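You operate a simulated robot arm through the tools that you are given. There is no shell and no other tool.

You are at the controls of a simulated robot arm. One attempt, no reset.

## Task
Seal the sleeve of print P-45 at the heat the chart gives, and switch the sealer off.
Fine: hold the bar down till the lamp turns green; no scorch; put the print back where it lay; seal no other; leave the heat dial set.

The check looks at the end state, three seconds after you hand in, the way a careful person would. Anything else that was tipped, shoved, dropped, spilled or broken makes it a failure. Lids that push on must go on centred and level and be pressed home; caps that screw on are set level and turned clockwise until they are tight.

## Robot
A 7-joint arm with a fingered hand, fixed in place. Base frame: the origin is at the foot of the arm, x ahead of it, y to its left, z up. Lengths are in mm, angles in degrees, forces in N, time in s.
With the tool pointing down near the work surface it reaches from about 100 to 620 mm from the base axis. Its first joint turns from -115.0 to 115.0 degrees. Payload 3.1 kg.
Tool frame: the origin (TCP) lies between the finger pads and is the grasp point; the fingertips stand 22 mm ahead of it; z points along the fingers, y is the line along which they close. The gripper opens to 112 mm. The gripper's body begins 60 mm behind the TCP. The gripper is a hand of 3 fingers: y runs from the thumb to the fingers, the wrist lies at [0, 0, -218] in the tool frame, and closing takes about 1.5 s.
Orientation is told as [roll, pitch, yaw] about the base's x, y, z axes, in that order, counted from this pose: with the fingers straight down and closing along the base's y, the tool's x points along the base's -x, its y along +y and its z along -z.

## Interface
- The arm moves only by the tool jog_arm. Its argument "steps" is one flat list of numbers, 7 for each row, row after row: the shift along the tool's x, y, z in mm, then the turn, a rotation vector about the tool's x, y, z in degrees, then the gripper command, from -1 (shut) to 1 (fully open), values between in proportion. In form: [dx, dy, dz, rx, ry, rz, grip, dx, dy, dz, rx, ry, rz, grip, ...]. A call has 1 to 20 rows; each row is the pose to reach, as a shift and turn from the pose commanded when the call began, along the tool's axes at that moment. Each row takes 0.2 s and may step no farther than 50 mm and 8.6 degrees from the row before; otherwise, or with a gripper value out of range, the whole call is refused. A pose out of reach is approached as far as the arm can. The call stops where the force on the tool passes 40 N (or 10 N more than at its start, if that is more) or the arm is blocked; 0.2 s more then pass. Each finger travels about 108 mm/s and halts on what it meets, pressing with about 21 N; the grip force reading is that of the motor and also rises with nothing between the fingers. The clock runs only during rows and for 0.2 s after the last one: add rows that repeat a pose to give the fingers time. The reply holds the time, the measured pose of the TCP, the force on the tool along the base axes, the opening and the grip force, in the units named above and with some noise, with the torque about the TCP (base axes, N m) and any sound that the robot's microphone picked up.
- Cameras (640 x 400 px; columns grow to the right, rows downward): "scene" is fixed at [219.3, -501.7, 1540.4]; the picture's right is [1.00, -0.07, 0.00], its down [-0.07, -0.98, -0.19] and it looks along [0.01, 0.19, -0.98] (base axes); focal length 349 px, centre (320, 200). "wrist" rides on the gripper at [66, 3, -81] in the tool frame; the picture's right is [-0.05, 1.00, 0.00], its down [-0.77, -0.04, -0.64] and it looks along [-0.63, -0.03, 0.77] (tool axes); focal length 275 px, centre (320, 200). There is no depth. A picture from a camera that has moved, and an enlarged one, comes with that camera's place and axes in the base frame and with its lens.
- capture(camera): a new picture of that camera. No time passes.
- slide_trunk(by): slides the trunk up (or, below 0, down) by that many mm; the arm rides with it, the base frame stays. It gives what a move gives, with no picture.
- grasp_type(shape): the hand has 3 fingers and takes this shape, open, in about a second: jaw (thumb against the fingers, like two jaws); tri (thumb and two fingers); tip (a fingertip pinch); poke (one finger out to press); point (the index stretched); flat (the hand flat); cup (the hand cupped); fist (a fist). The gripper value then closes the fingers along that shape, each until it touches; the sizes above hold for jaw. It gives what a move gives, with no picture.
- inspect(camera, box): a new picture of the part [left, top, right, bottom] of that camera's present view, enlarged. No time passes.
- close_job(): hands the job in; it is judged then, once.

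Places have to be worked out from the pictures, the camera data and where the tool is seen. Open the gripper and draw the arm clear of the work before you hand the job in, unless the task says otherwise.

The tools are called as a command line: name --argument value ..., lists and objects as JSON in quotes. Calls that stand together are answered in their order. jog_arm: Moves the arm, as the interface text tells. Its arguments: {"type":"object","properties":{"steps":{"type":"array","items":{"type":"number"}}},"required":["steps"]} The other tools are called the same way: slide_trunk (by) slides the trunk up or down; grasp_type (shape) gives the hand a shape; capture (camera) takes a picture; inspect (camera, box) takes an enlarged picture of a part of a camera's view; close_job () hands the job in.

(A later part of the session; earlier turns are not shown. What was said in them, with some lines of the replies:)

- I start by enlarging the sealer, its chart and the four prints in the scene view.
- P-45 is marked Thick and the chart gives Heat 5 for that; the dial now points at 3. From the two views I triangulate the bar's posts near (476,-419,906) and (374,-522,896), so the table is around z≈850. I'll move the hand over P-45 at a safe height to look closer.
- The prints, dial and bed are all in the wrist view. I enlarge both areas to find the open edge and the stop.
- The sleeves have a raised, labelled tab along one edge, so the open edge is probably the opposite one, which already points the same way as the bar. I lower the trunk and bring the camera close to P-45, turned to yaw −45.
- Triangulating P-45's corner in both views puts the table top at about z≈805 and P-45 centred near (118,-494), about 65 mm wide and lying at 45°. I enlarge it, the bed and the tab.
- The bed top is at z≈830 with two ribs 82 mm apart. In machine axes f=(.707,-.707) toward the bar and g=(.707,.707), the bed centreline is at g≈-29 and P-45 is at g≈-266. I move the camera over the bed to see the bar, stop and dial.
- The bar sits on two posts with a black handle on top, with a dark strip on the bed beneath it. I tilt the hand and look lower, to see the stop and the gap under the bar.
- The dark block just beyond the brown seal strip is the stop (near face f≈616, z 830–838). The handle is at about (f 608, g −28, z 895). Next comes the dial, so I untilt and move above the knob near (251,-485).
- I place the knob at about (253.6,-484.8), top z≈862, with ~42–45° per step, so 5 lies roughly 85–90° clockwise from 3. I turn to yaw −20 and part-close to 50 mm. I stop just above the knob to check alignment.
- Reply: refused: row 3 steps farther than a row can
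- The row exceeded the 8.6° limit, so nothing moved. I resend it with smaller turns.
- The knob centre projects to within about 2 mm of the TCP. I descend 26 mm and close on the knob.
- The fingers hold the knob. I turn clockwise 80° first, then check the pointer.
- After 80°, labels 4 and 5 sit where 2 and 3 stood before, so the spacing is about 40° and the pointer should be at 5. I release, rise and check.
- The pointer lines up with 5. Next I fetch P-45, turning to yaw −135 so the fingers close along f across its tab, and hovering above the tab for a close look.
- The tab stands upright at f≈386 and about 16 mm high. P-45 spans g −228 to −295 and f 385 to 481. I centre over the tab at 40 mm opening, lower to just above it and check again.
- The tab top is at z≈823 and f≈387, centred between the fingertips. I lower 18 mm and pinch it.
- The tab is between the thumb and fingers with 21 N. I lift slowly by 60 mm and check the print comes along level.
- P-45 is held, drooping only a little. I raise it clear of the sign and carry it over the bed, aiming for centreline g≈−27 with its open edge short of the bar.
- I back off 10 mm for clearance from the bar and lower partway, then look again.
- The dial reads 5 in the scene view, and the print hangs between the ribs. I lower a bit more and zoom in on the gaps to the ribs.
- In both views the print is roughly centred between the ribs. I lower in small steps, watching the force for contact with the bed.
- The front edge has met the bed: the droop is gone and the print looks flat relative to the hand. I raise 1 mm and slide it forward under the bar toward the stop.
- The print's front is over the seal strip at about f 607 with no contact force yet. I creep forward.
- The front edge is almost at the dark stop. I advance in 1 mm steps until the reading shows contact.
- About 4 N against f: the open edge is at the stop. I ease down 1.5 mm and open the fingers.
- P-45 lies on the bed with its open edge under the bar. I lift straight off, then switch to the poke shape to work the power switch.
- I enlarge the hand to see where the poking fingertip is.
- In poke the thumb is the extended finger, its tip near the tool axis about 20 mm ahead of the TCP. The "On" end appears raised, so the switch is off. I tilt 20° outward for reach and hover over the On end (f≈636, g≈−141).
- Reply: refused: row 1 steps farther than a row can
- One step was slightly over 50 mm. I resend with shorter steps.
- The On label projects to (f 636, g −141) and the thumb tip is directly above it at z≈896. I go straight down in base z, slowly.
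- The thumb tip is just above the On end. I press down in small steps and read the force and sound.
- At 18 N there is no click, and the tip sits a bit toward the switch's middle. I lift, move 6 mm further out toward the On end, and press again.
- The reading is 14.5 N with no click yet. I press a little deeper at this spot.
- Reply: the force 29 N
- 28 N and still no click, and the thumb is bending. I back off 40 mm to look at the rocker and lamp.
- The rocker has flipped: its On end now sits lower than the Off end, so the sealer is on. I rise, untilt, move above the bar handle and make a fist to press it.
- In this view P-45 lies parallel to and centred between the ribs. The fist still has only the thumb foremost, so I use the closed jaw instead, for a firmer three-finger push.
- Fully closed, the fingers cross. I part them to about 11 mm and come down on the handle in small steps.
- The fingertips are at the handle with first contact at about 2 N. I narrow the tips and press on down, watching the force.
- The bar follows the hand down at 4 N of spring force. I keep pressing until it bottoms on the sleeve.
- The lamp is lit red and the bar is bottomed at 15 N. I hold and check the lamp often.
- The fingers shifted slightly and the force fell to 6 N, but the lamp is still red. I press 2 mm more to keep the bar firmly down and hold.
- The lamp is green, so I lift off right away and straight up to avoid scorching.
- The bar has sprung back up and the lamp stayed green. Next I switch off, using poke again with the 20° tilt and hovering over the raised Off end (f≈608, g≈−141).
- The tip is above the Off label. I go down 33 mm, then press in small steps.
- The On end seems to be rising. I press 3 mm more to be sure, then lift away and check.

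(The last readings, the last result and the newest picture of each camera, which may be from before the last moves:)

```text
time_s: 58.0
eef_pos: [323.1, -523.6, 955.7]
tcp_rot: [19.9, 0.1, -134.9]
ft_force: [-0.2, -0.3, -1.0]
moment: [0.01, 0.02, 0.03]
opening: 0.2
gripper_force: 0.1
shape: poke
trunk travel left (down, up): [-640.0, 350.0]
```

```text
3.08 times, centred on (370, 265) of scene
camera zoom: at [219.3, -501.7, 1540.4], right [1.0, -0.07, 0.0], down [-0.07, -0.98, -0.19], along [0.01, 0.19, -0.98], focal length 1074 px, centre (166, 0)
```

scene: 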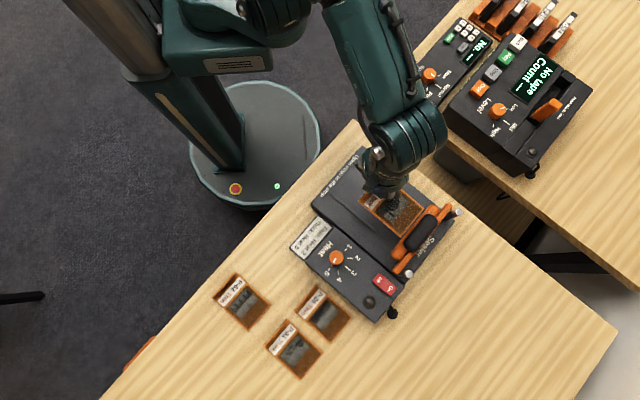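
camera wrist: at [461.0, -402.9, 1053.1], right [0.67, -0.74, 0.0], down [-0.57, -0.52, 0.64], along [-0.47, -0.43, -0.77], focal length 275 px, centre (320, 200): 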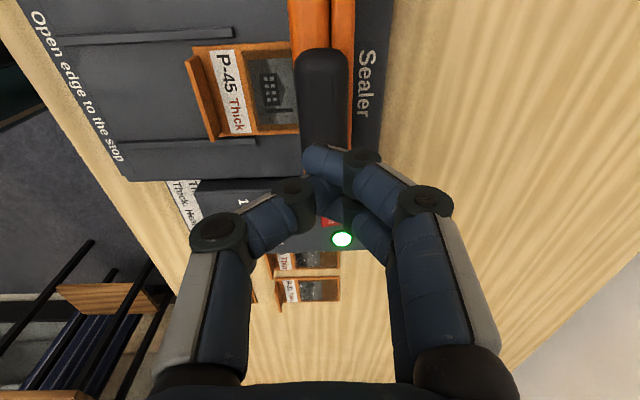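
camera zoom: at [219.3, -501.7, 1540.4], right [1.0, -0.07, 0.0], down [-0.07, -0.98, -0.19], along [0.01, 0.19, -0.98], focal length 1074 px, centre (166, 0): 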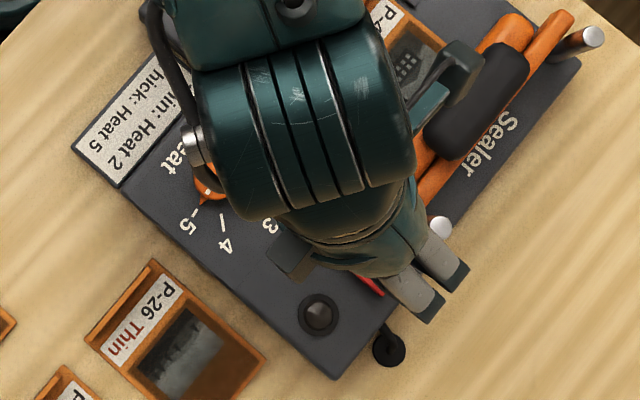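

The lamp is dark and the rocker is back to Off. Now I return over P-45's tab, untilt and change back to jaw.

jog_arm --steps '[0, 10, -28, 0, 0, 0, 1, 20, 0, -35, 6, 0, 0, 1, 50, -20, -45, 12, 0, 0, 1, 80, -40, -45, 18, 0, 0, 1, 105, -60, -40, 20, 0, 0, 1, 115, -69.6, -36, 20, 0, 0, 1, 115, -69.6, -36, 20, 0, 0, 1]'

grasp_type --shape "jaw"

jog_arm --steps '[0, 0, 0, 0, 0, 0, -0.28, 0, 0, 0, 0, 0, 0, -0.28, 0, 0, 20, 0, 0, 0, -0.28, 0, 0, 40, 0, 0, 0, -0.28, 0, 0, 50, 0, 0, 0, -0.28, 0, 0, 50, 0, 0, 0, -0.28]'

capture --camera "wrist"

inspect --camera "wrist" --box '[230, 40, 430, 220]'

```text
time_s: 59.6
eef_pos: [349.2, -388.1, 966.1]
tcp_rot: [0.0, 0.0, -135.0]
ft_force: [-0.6, 0.5, -0.3]
moment: [-0.04, 0.02, 0.01]
opening: 0.0
gripper_force: 0.0
shape: poke
trunk travel left (down, up): [-640.0, 350.0]
```

```text
time_s: 60.5
eef_pos: [348.6, -388.2, 964.5]
tcp_rot: [0.0, 0.1, -134.9]
ft_force: [0.0, 0.0, 0.4]
moment: [-0.01, -0.04, 0.0]
opening: 111.8
gripper_force: 0.1
shape: jaw
trunk travel left (down, up): [-640.0, 350.0]
```

```text
time_s: 61.9
eef_pos: [349.6, -387.7, 915.6]
tcp_rot: [0.0, 0.1, -134.9]
ft_force: [-0.2, 0.6, 0.2]
moment: [-0.02, 0.01, -0.02]
opening: 41.2
gripper_force: 0.1
shape: jaw
trunk travel left (down, up): [-640.0, 350.0]
```

```text
taken
camera wrist: at [399.1, -340.9, 995.9], right [0.67, -0.74, 0.0], down [-0.57, -0.52, 0.64], along [-0.47, -0.43, -0.77], focal length 275 px, centre (320, 200)
```

wrist: 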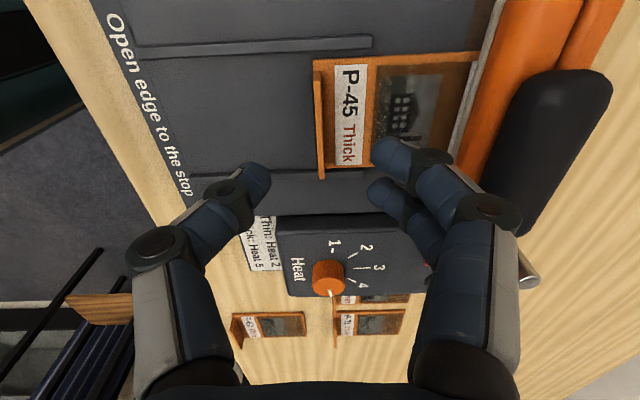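

```text
2.22 times, centred on (330, 130) of wrist
camera zoom: at [399.1, -340.9, 995.9], right [0.67, -0.74, 0.0], down [-0.57, -0.52, 0.64], along [-0.47, -0.43, -0.77], focal length 612 px, centre (298, 356)
```

zoom: 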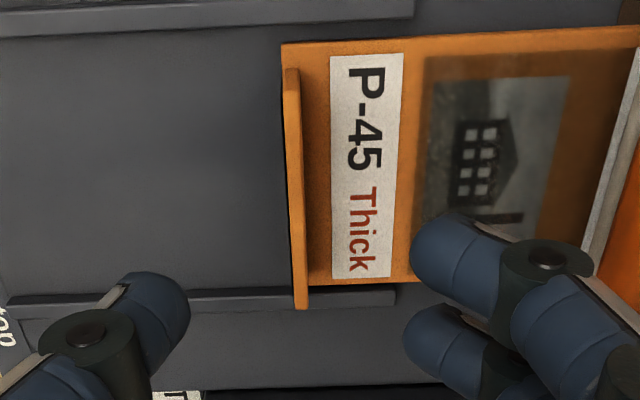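

P-45 is exactly where I left it and the tab is centred between the fingers. I descend, pinch, and then withdraw from under the bar.

jog_arm --steps '[0, 0, 20, 0, 0, 0, -0.28, 0, 0, 40, 0, 0, 0, -0.28, 0, 0, 52.5, 0, 0, 0, -0.28, 0, 0, 52.5, 0, 0, 0, -0.6, 0, 0, 52.5, 0, 0, 0, -1, 0, 0, 52.5, 0, 0, 0, -1, 0, 0, 52.5, 0, 0, 0, -1, 0, 0, 52.5, 0, 0, 0, -1]'

capture --camera "wrist"

```text
time_s: 63.7
eef_pos: [349.3, -386.9, 861.9]
tcp_rot: [0.0, 0.1, -134.9]
ft_force: [0.0, -0.1, 0.8]
moment: [0.03, 0.0, 0.01]
opening: 0.0
gripper_force: 20.8
shape: jaw
trunk travel left (down, up): [-640.0, 350.0]
```

```text
taken
camera wrist: at [399.4, -340.3, 942.7], right [0.67, -0.74, 0.0], down [-0.57, -0.52, 0.64], along [-0.47, -0.43, -0.77], focal length 275 px, centre (320, 200)
```

wrist: 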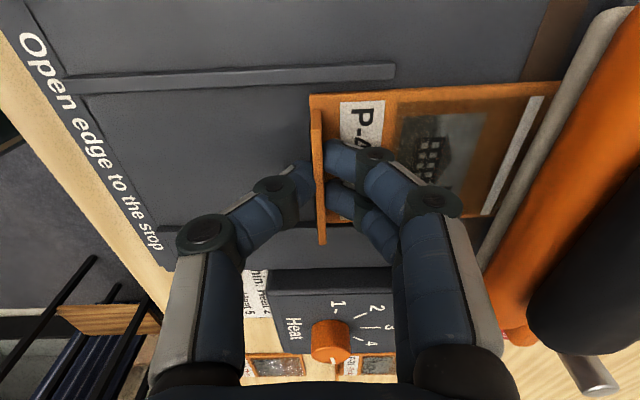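

A clean whitish seal line shows along the open edge. I lift 1.5 mm, slide back 45 mm, then raise.

jog_arm --steps '[0, 0, -1.5, 0, 0, 0, -1, 0, -6, -2, 0, 0, 0, -1, 0, -14, -2, 0, 0, 0, -1, 0, -24, -3, 0, 0, 0, -1, 0, -34, -4, 0, 0, 0, -1, 0, -45, -6, 0, 0, 0, -1, 0, -50, -25, 0, 0, 0, -1, 0, -50, -60, 0, 0, 0, -1, 0, -50, -90, 0, 0, 0, -1, 0, -50, -90, 0, 0, 0, -1]'

capture --camera "wrist"

inspect --camera "wrist" --box '[290, 60, 590, 240]'

```text
time_s: 65.9
eef_pos: [312.1, -352.4, 954.1]
tcp_rot: [0.0, 0.1, -134.9]
ft_force: [-0.1, 0.6, -0.6]
moment: [0.03, 0.01, -0.05]
opening: 0.2
gripper_force: 20.8
shape: jaw
trunk travel left (down, up): [-640.0, 350.0]
```

```text
taken
camera wrist: at [363.3, -305.6, 1033.5], right [0.67, -0.74, 0.0], down [-0.57, -0.52, 0.64], along [-0.47, -0.43, -0.77], focal length 275 px, centre (320, 200)
```

wrist: 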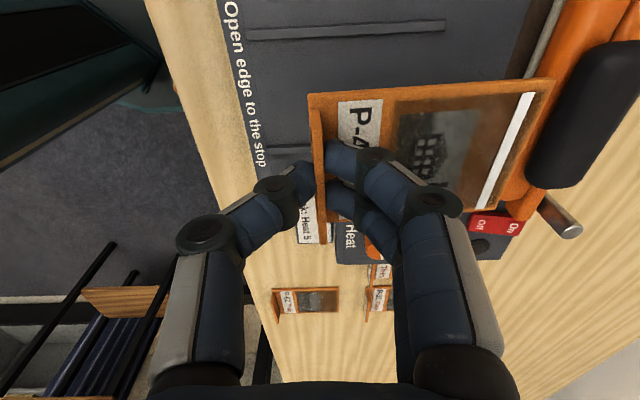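

```text
2.13 times, centred on (440, 150) of wrist
camera zoom: at [363.3, -305.6, 1033.5], right [0.67, -0.74, 0.0], down [-0.57, -0.52, 0.64], along [-0.47, -0.43, -0.77], focal length 587 px, centre (64, 307)
```

zoom: 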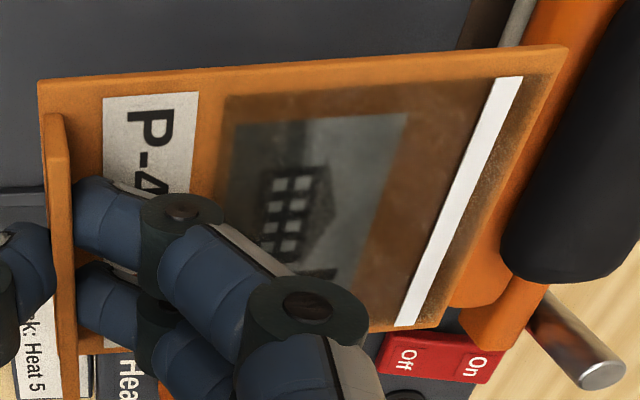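

The seal is white with no scorch. I carry P-45 back over its original place (TCP f≈387.3, g≈−260.3).

jog_arm --steps '[-15, -5, -5, 0, 0, 0, -1, -45, -16, -8, 0, 0, 0, -1, -80, -28, -8, 0, 0, 0, -1, -115, -41, -8, 0, 0, 0, -1, -150, -53, -8, 0, 0, 0, -1, -185, -66, -8, 0, 0, 0, -1, -215, -77, -8, 0, 0, 0, -1, -232.7, -83, 0, 0, 0, 0, -1, -232.7, -83, 0, 0, 0, 0, -1, -232.7, -83, 0, 0, 0, 0, -1]'

jog_arm --steps '[0, 0, 20, 0, 0, 0, -1, 0, 0, 40, 0, 0, 0, -1, 0, 0, 60, 0, 0, 0, -1, 0, 0, 60, 0, 0, 0, -1]'

capture --camera "wrist"

inspect --camera "scene" --box '[200, 220, 360, 390]'

```text
time_s: 68.1
eef_pos: [92.0, -457.5, 954.5]
tcp_rot: [0.0, 0.2, -134.9]
ft_force: [-0.1, -0.4, -0.2]
moment: [0.03, 0.01, 0.0]
opening: 0.2
gripper_force: 21.1
shape: jaw
trunk travel left (down, up): [-640.0, 350.0]
```

```text
time_s: 69.1
eef_pos: [91.3, -457.2, 894.3]
tcp_rot: [0.1, 0.2, -135.0]
ft_force: [-0.2, 0.0, -1.5]
moment: [0.03, 0.04, 0.02]
opening: 0.0
gripper_force: 21.2
shape: jaw
trunk travel left (down, up): [-640.0, 350.0]
```

```text
taken
camera wrist: at [141.0, -412.1, 974.3], right [0.67, -0.74, 0.0], down [-0.57, -0.52, 0.64], along [-0.47, -0.43, -0.77], focal length 275 px, centre (320, 200)
```

wrist: 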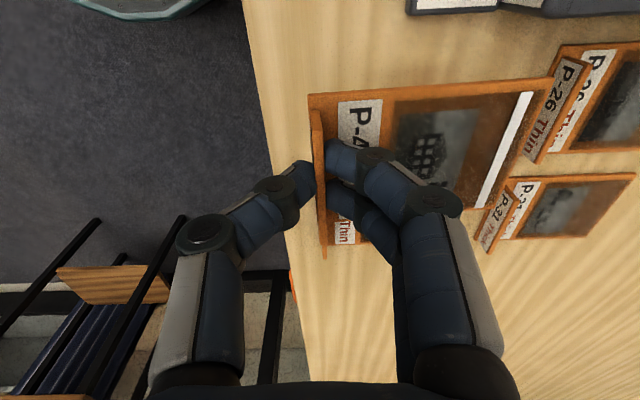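

```text
2.35 times, centred on (280, 305) of scene
camera zoom: at [219.3, -501.7, 1540.4], right [1.0, -0.07, 0.0], down [-0.07, -0.98, -0.19], along [0.01, 0.19, -0.98], focal length 822 px, centre (414, -47)
```

zoom: 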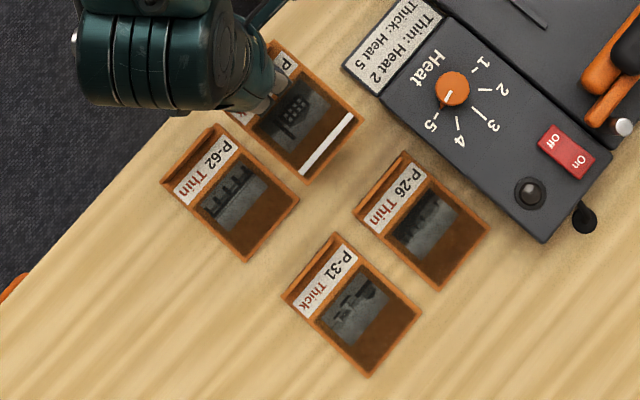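

The place matches the earlier lift view to about 1–1.5 mm. I correct by (g −1.5, f −0.8) and lower toward the table.

jog_arm --steps '[-1.5, -0.8, 20, 0, 0, 0, -1, -1.5, -0.8, 40, 0, 0, 0, -1, -1.5, -0.8, 52, 0, 0, 0, -1, -1.5, -0.8, 57, 0, 0, 0, -1, -1.5, -0.8, 60, 0, 0, 0, -1, -1.5, -0.8, 60, 0, 0, 0, -1]'

capture --camera "wrist"

inspect --camera "scene" --box '[200, 220, 360, 390]'

```text
time_s: 70.5
eef_pos: [89.8, -457.1, 834.3]
tcp_rot: [-0.1, 0.0, -134.9]
ft_force: [-0.7, -0.4, 0.8]
moment: [-0.07, 0.0, -0.01]
opening: 0.0
gripper_force: 21.0
shape: jaw
trunk travel left (down, up): [-640.0, 350.0]
```

```text
taken
camera wrist: at [139.5, -411.5, 914.1], right [0.67, -0.74, 0.0], down [-0.57, -0.52, 0.64], along [-0.47, -0.43, -0.77], focal length 275 px, centre (320, 200)
```

wrist: 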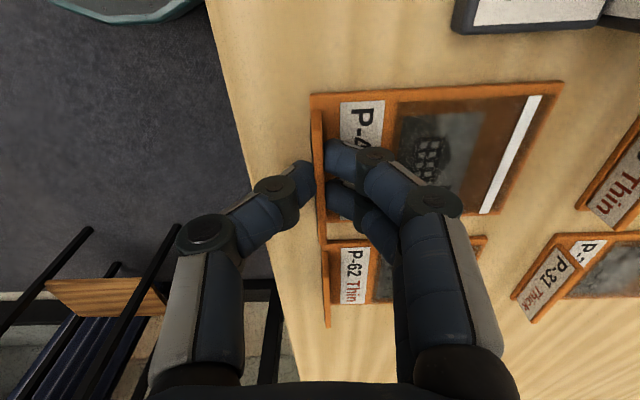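

```text
2.35 times, centred on (280, 305) of scene
camera zoom: at [219.3, -501.7, 1540.4], right [1.0, -0.07, 0.0], down [-0.07, -0.98, -0.19], along [0.01, 0.19, -0.98], focal length 822 px, centre (414, -47)
```

zoom: 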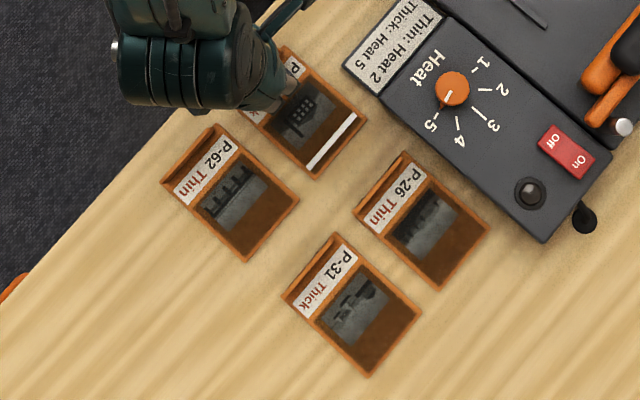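

The print's corners at (367,119) and (317,179) match the original picture. I ease down 1 mm, open and rise.

jog_arm --steps '[0, 0, 1, 0, 0, 0, -1, 0, 0, 1, 0, 0, 0, -0.8, 0, 0, 1, 0, 0, 0, -0.5, 0, 0, 1, 0, 0, 0, -0.28, 0, 0, 1, 0, 0, 0, -0.28, 0, 0, -20, 0, 0, 0, -0.28, 0, 0, -60, 0, 0, 0, -0.28, 0, 0, -105, 0, 0, 0, 0, 0, 0, -150, 0, 0, 0, 0.5, 0, 0, -190, 0, 0, 0, 1]'

capture --camera "wrist"

inspect --camera "scene" --box '[200, 220, 360, 390]'

```text
time_s: 72.7
eef_pos: [89.4, -456.5, 1023.1]
tcp_rot: [0.0, 0.1, -134.9]
ft_force: [-0.4, 0.6, -0.5]
moment: [0.0, -0.03, 0.01]
opening: 112.1
gripper_force: 0.1
shape: jaw
trunk travel left (down, up): [-640.0, 350.0]
```

```text
taken
camera wrist: at [139.9, -410.1, 1103.9], right [0.67, -0.74, 0.0], down [-0.57, -0.52, 0.63], along [-0.47, -0.43, -0.77], focal length 275 px, centre (320, 200)
```

wrist: 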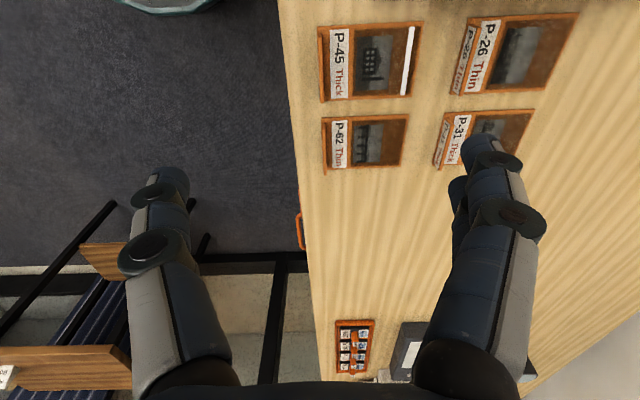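

```text
2.35 times, centred on (280, 305) of scene
camera zoom: at [219.3, -501.7, 1540.4], right [1.0, -0.07, 0.0], down [-0.07, -0.98, -0.19], along [0.01, 0.19, -0.98], focal length 822 px, centre (414, -47)
```

zoom: 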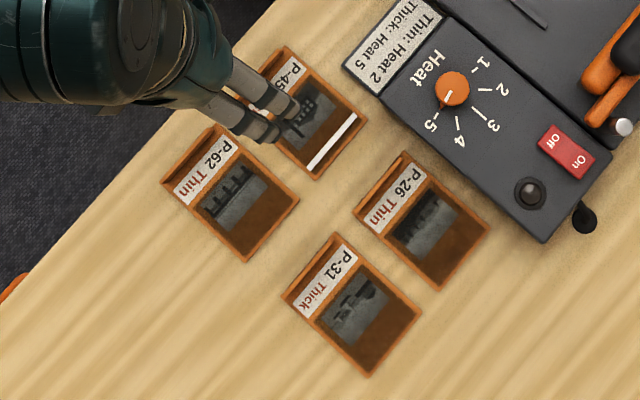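

P-45 lies back in its place with the seal showing. I draw the arm clear and take a last full look.

jog_arm --steps '[0, -20, -35, 0, 0, 0, 1, 0, -45, -70, 0, 0, 0, 1, 0, -75, -100, 0, 0, 0, 1, 0, -100, -120, 0, 0, 0, 1, 0, -100, -120, 0, 0, 0, 1]'

capture --camera "scene"

inspect --camera "scene" --box '[200, 140, 470, 390]'

inspect --camera "scene" --box '[300, 220, 420, 330]'

```text
time_s: 73.9
eef_pos: [20.3, -387.7, 1144.8]
tcp_rot: [-0.1, 0.1, -134.9]
ft_force: [-0.6, -0.1, 0.0]
moment: [0.06, 0.02, 0.0]
opening: 112.1
gripper_force: 0.1
shape: jaw
trunk travel left (down, up): [-640.0, 350.0]
```

```text
taken
```

scene: 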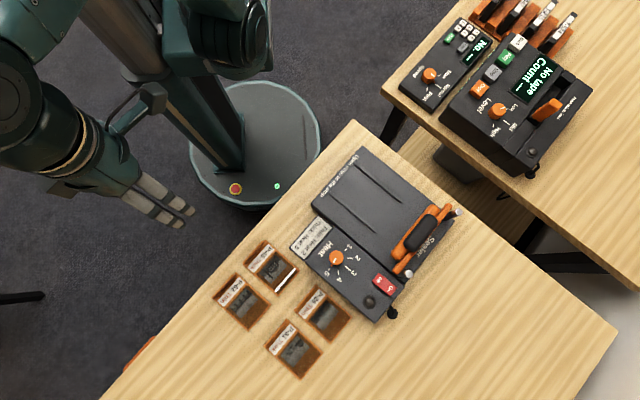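

```text
1.60 times, centred on (335, 265) of scene
camera zoom: at [219.3, -501.7, 1540.4], right [1.0, -0.07, 0.0], down [-0.07, -0.98, -0.19], along [0.01, 0.19, -0.98], focal length 559 px, centre (296, 96)
```

zoom: 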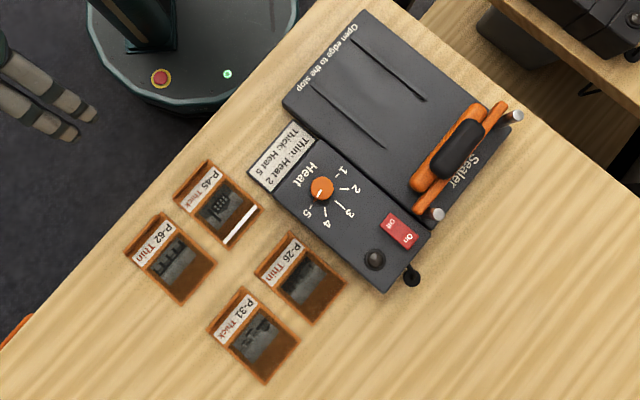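

```text
3.64 times, centred on (360, 275) of scene
camera zoom: at [219.3, -501.7, 1540.4], right [1.0, -0.07, 0.0], down [-0.07, -0.98, -0.19], along [0.01, 0.19, -0.98], focal length 1270 px, centre (174, -73)
```

zoom: 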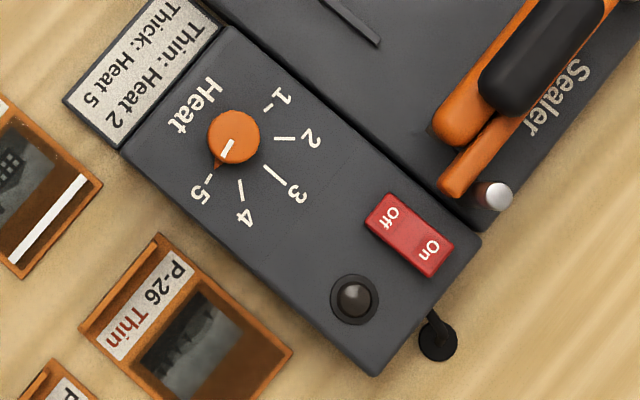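

P-45 is sealed and back in its place, the dial points at 5, the switch is off with the lamp dark, and the other prints have not moved. The arm is clear and the hand open, so I hand the job in.

close_job

```text
The job is handed in.
```

I sealed P-45's sleeve at Heat 5, the chart's setting for thick prints, switched the sealer off and handed the job in.

- **Seal:** I held the bar down until the lamp turned green and lifted off straight away. The seal line along the open edge is white, with no scorch marks visible.
- **Print:** P-45 is back where it lay; its corners match the first picture to within a pixel.
- **Sealer:** The rocker is at Off and the lamp is dark. The heat dial is still set to 5.
- **Everything else:** No other print was sealed, and in the final pictures nothing else has moved. The hand is open and the arm is clear of the table.
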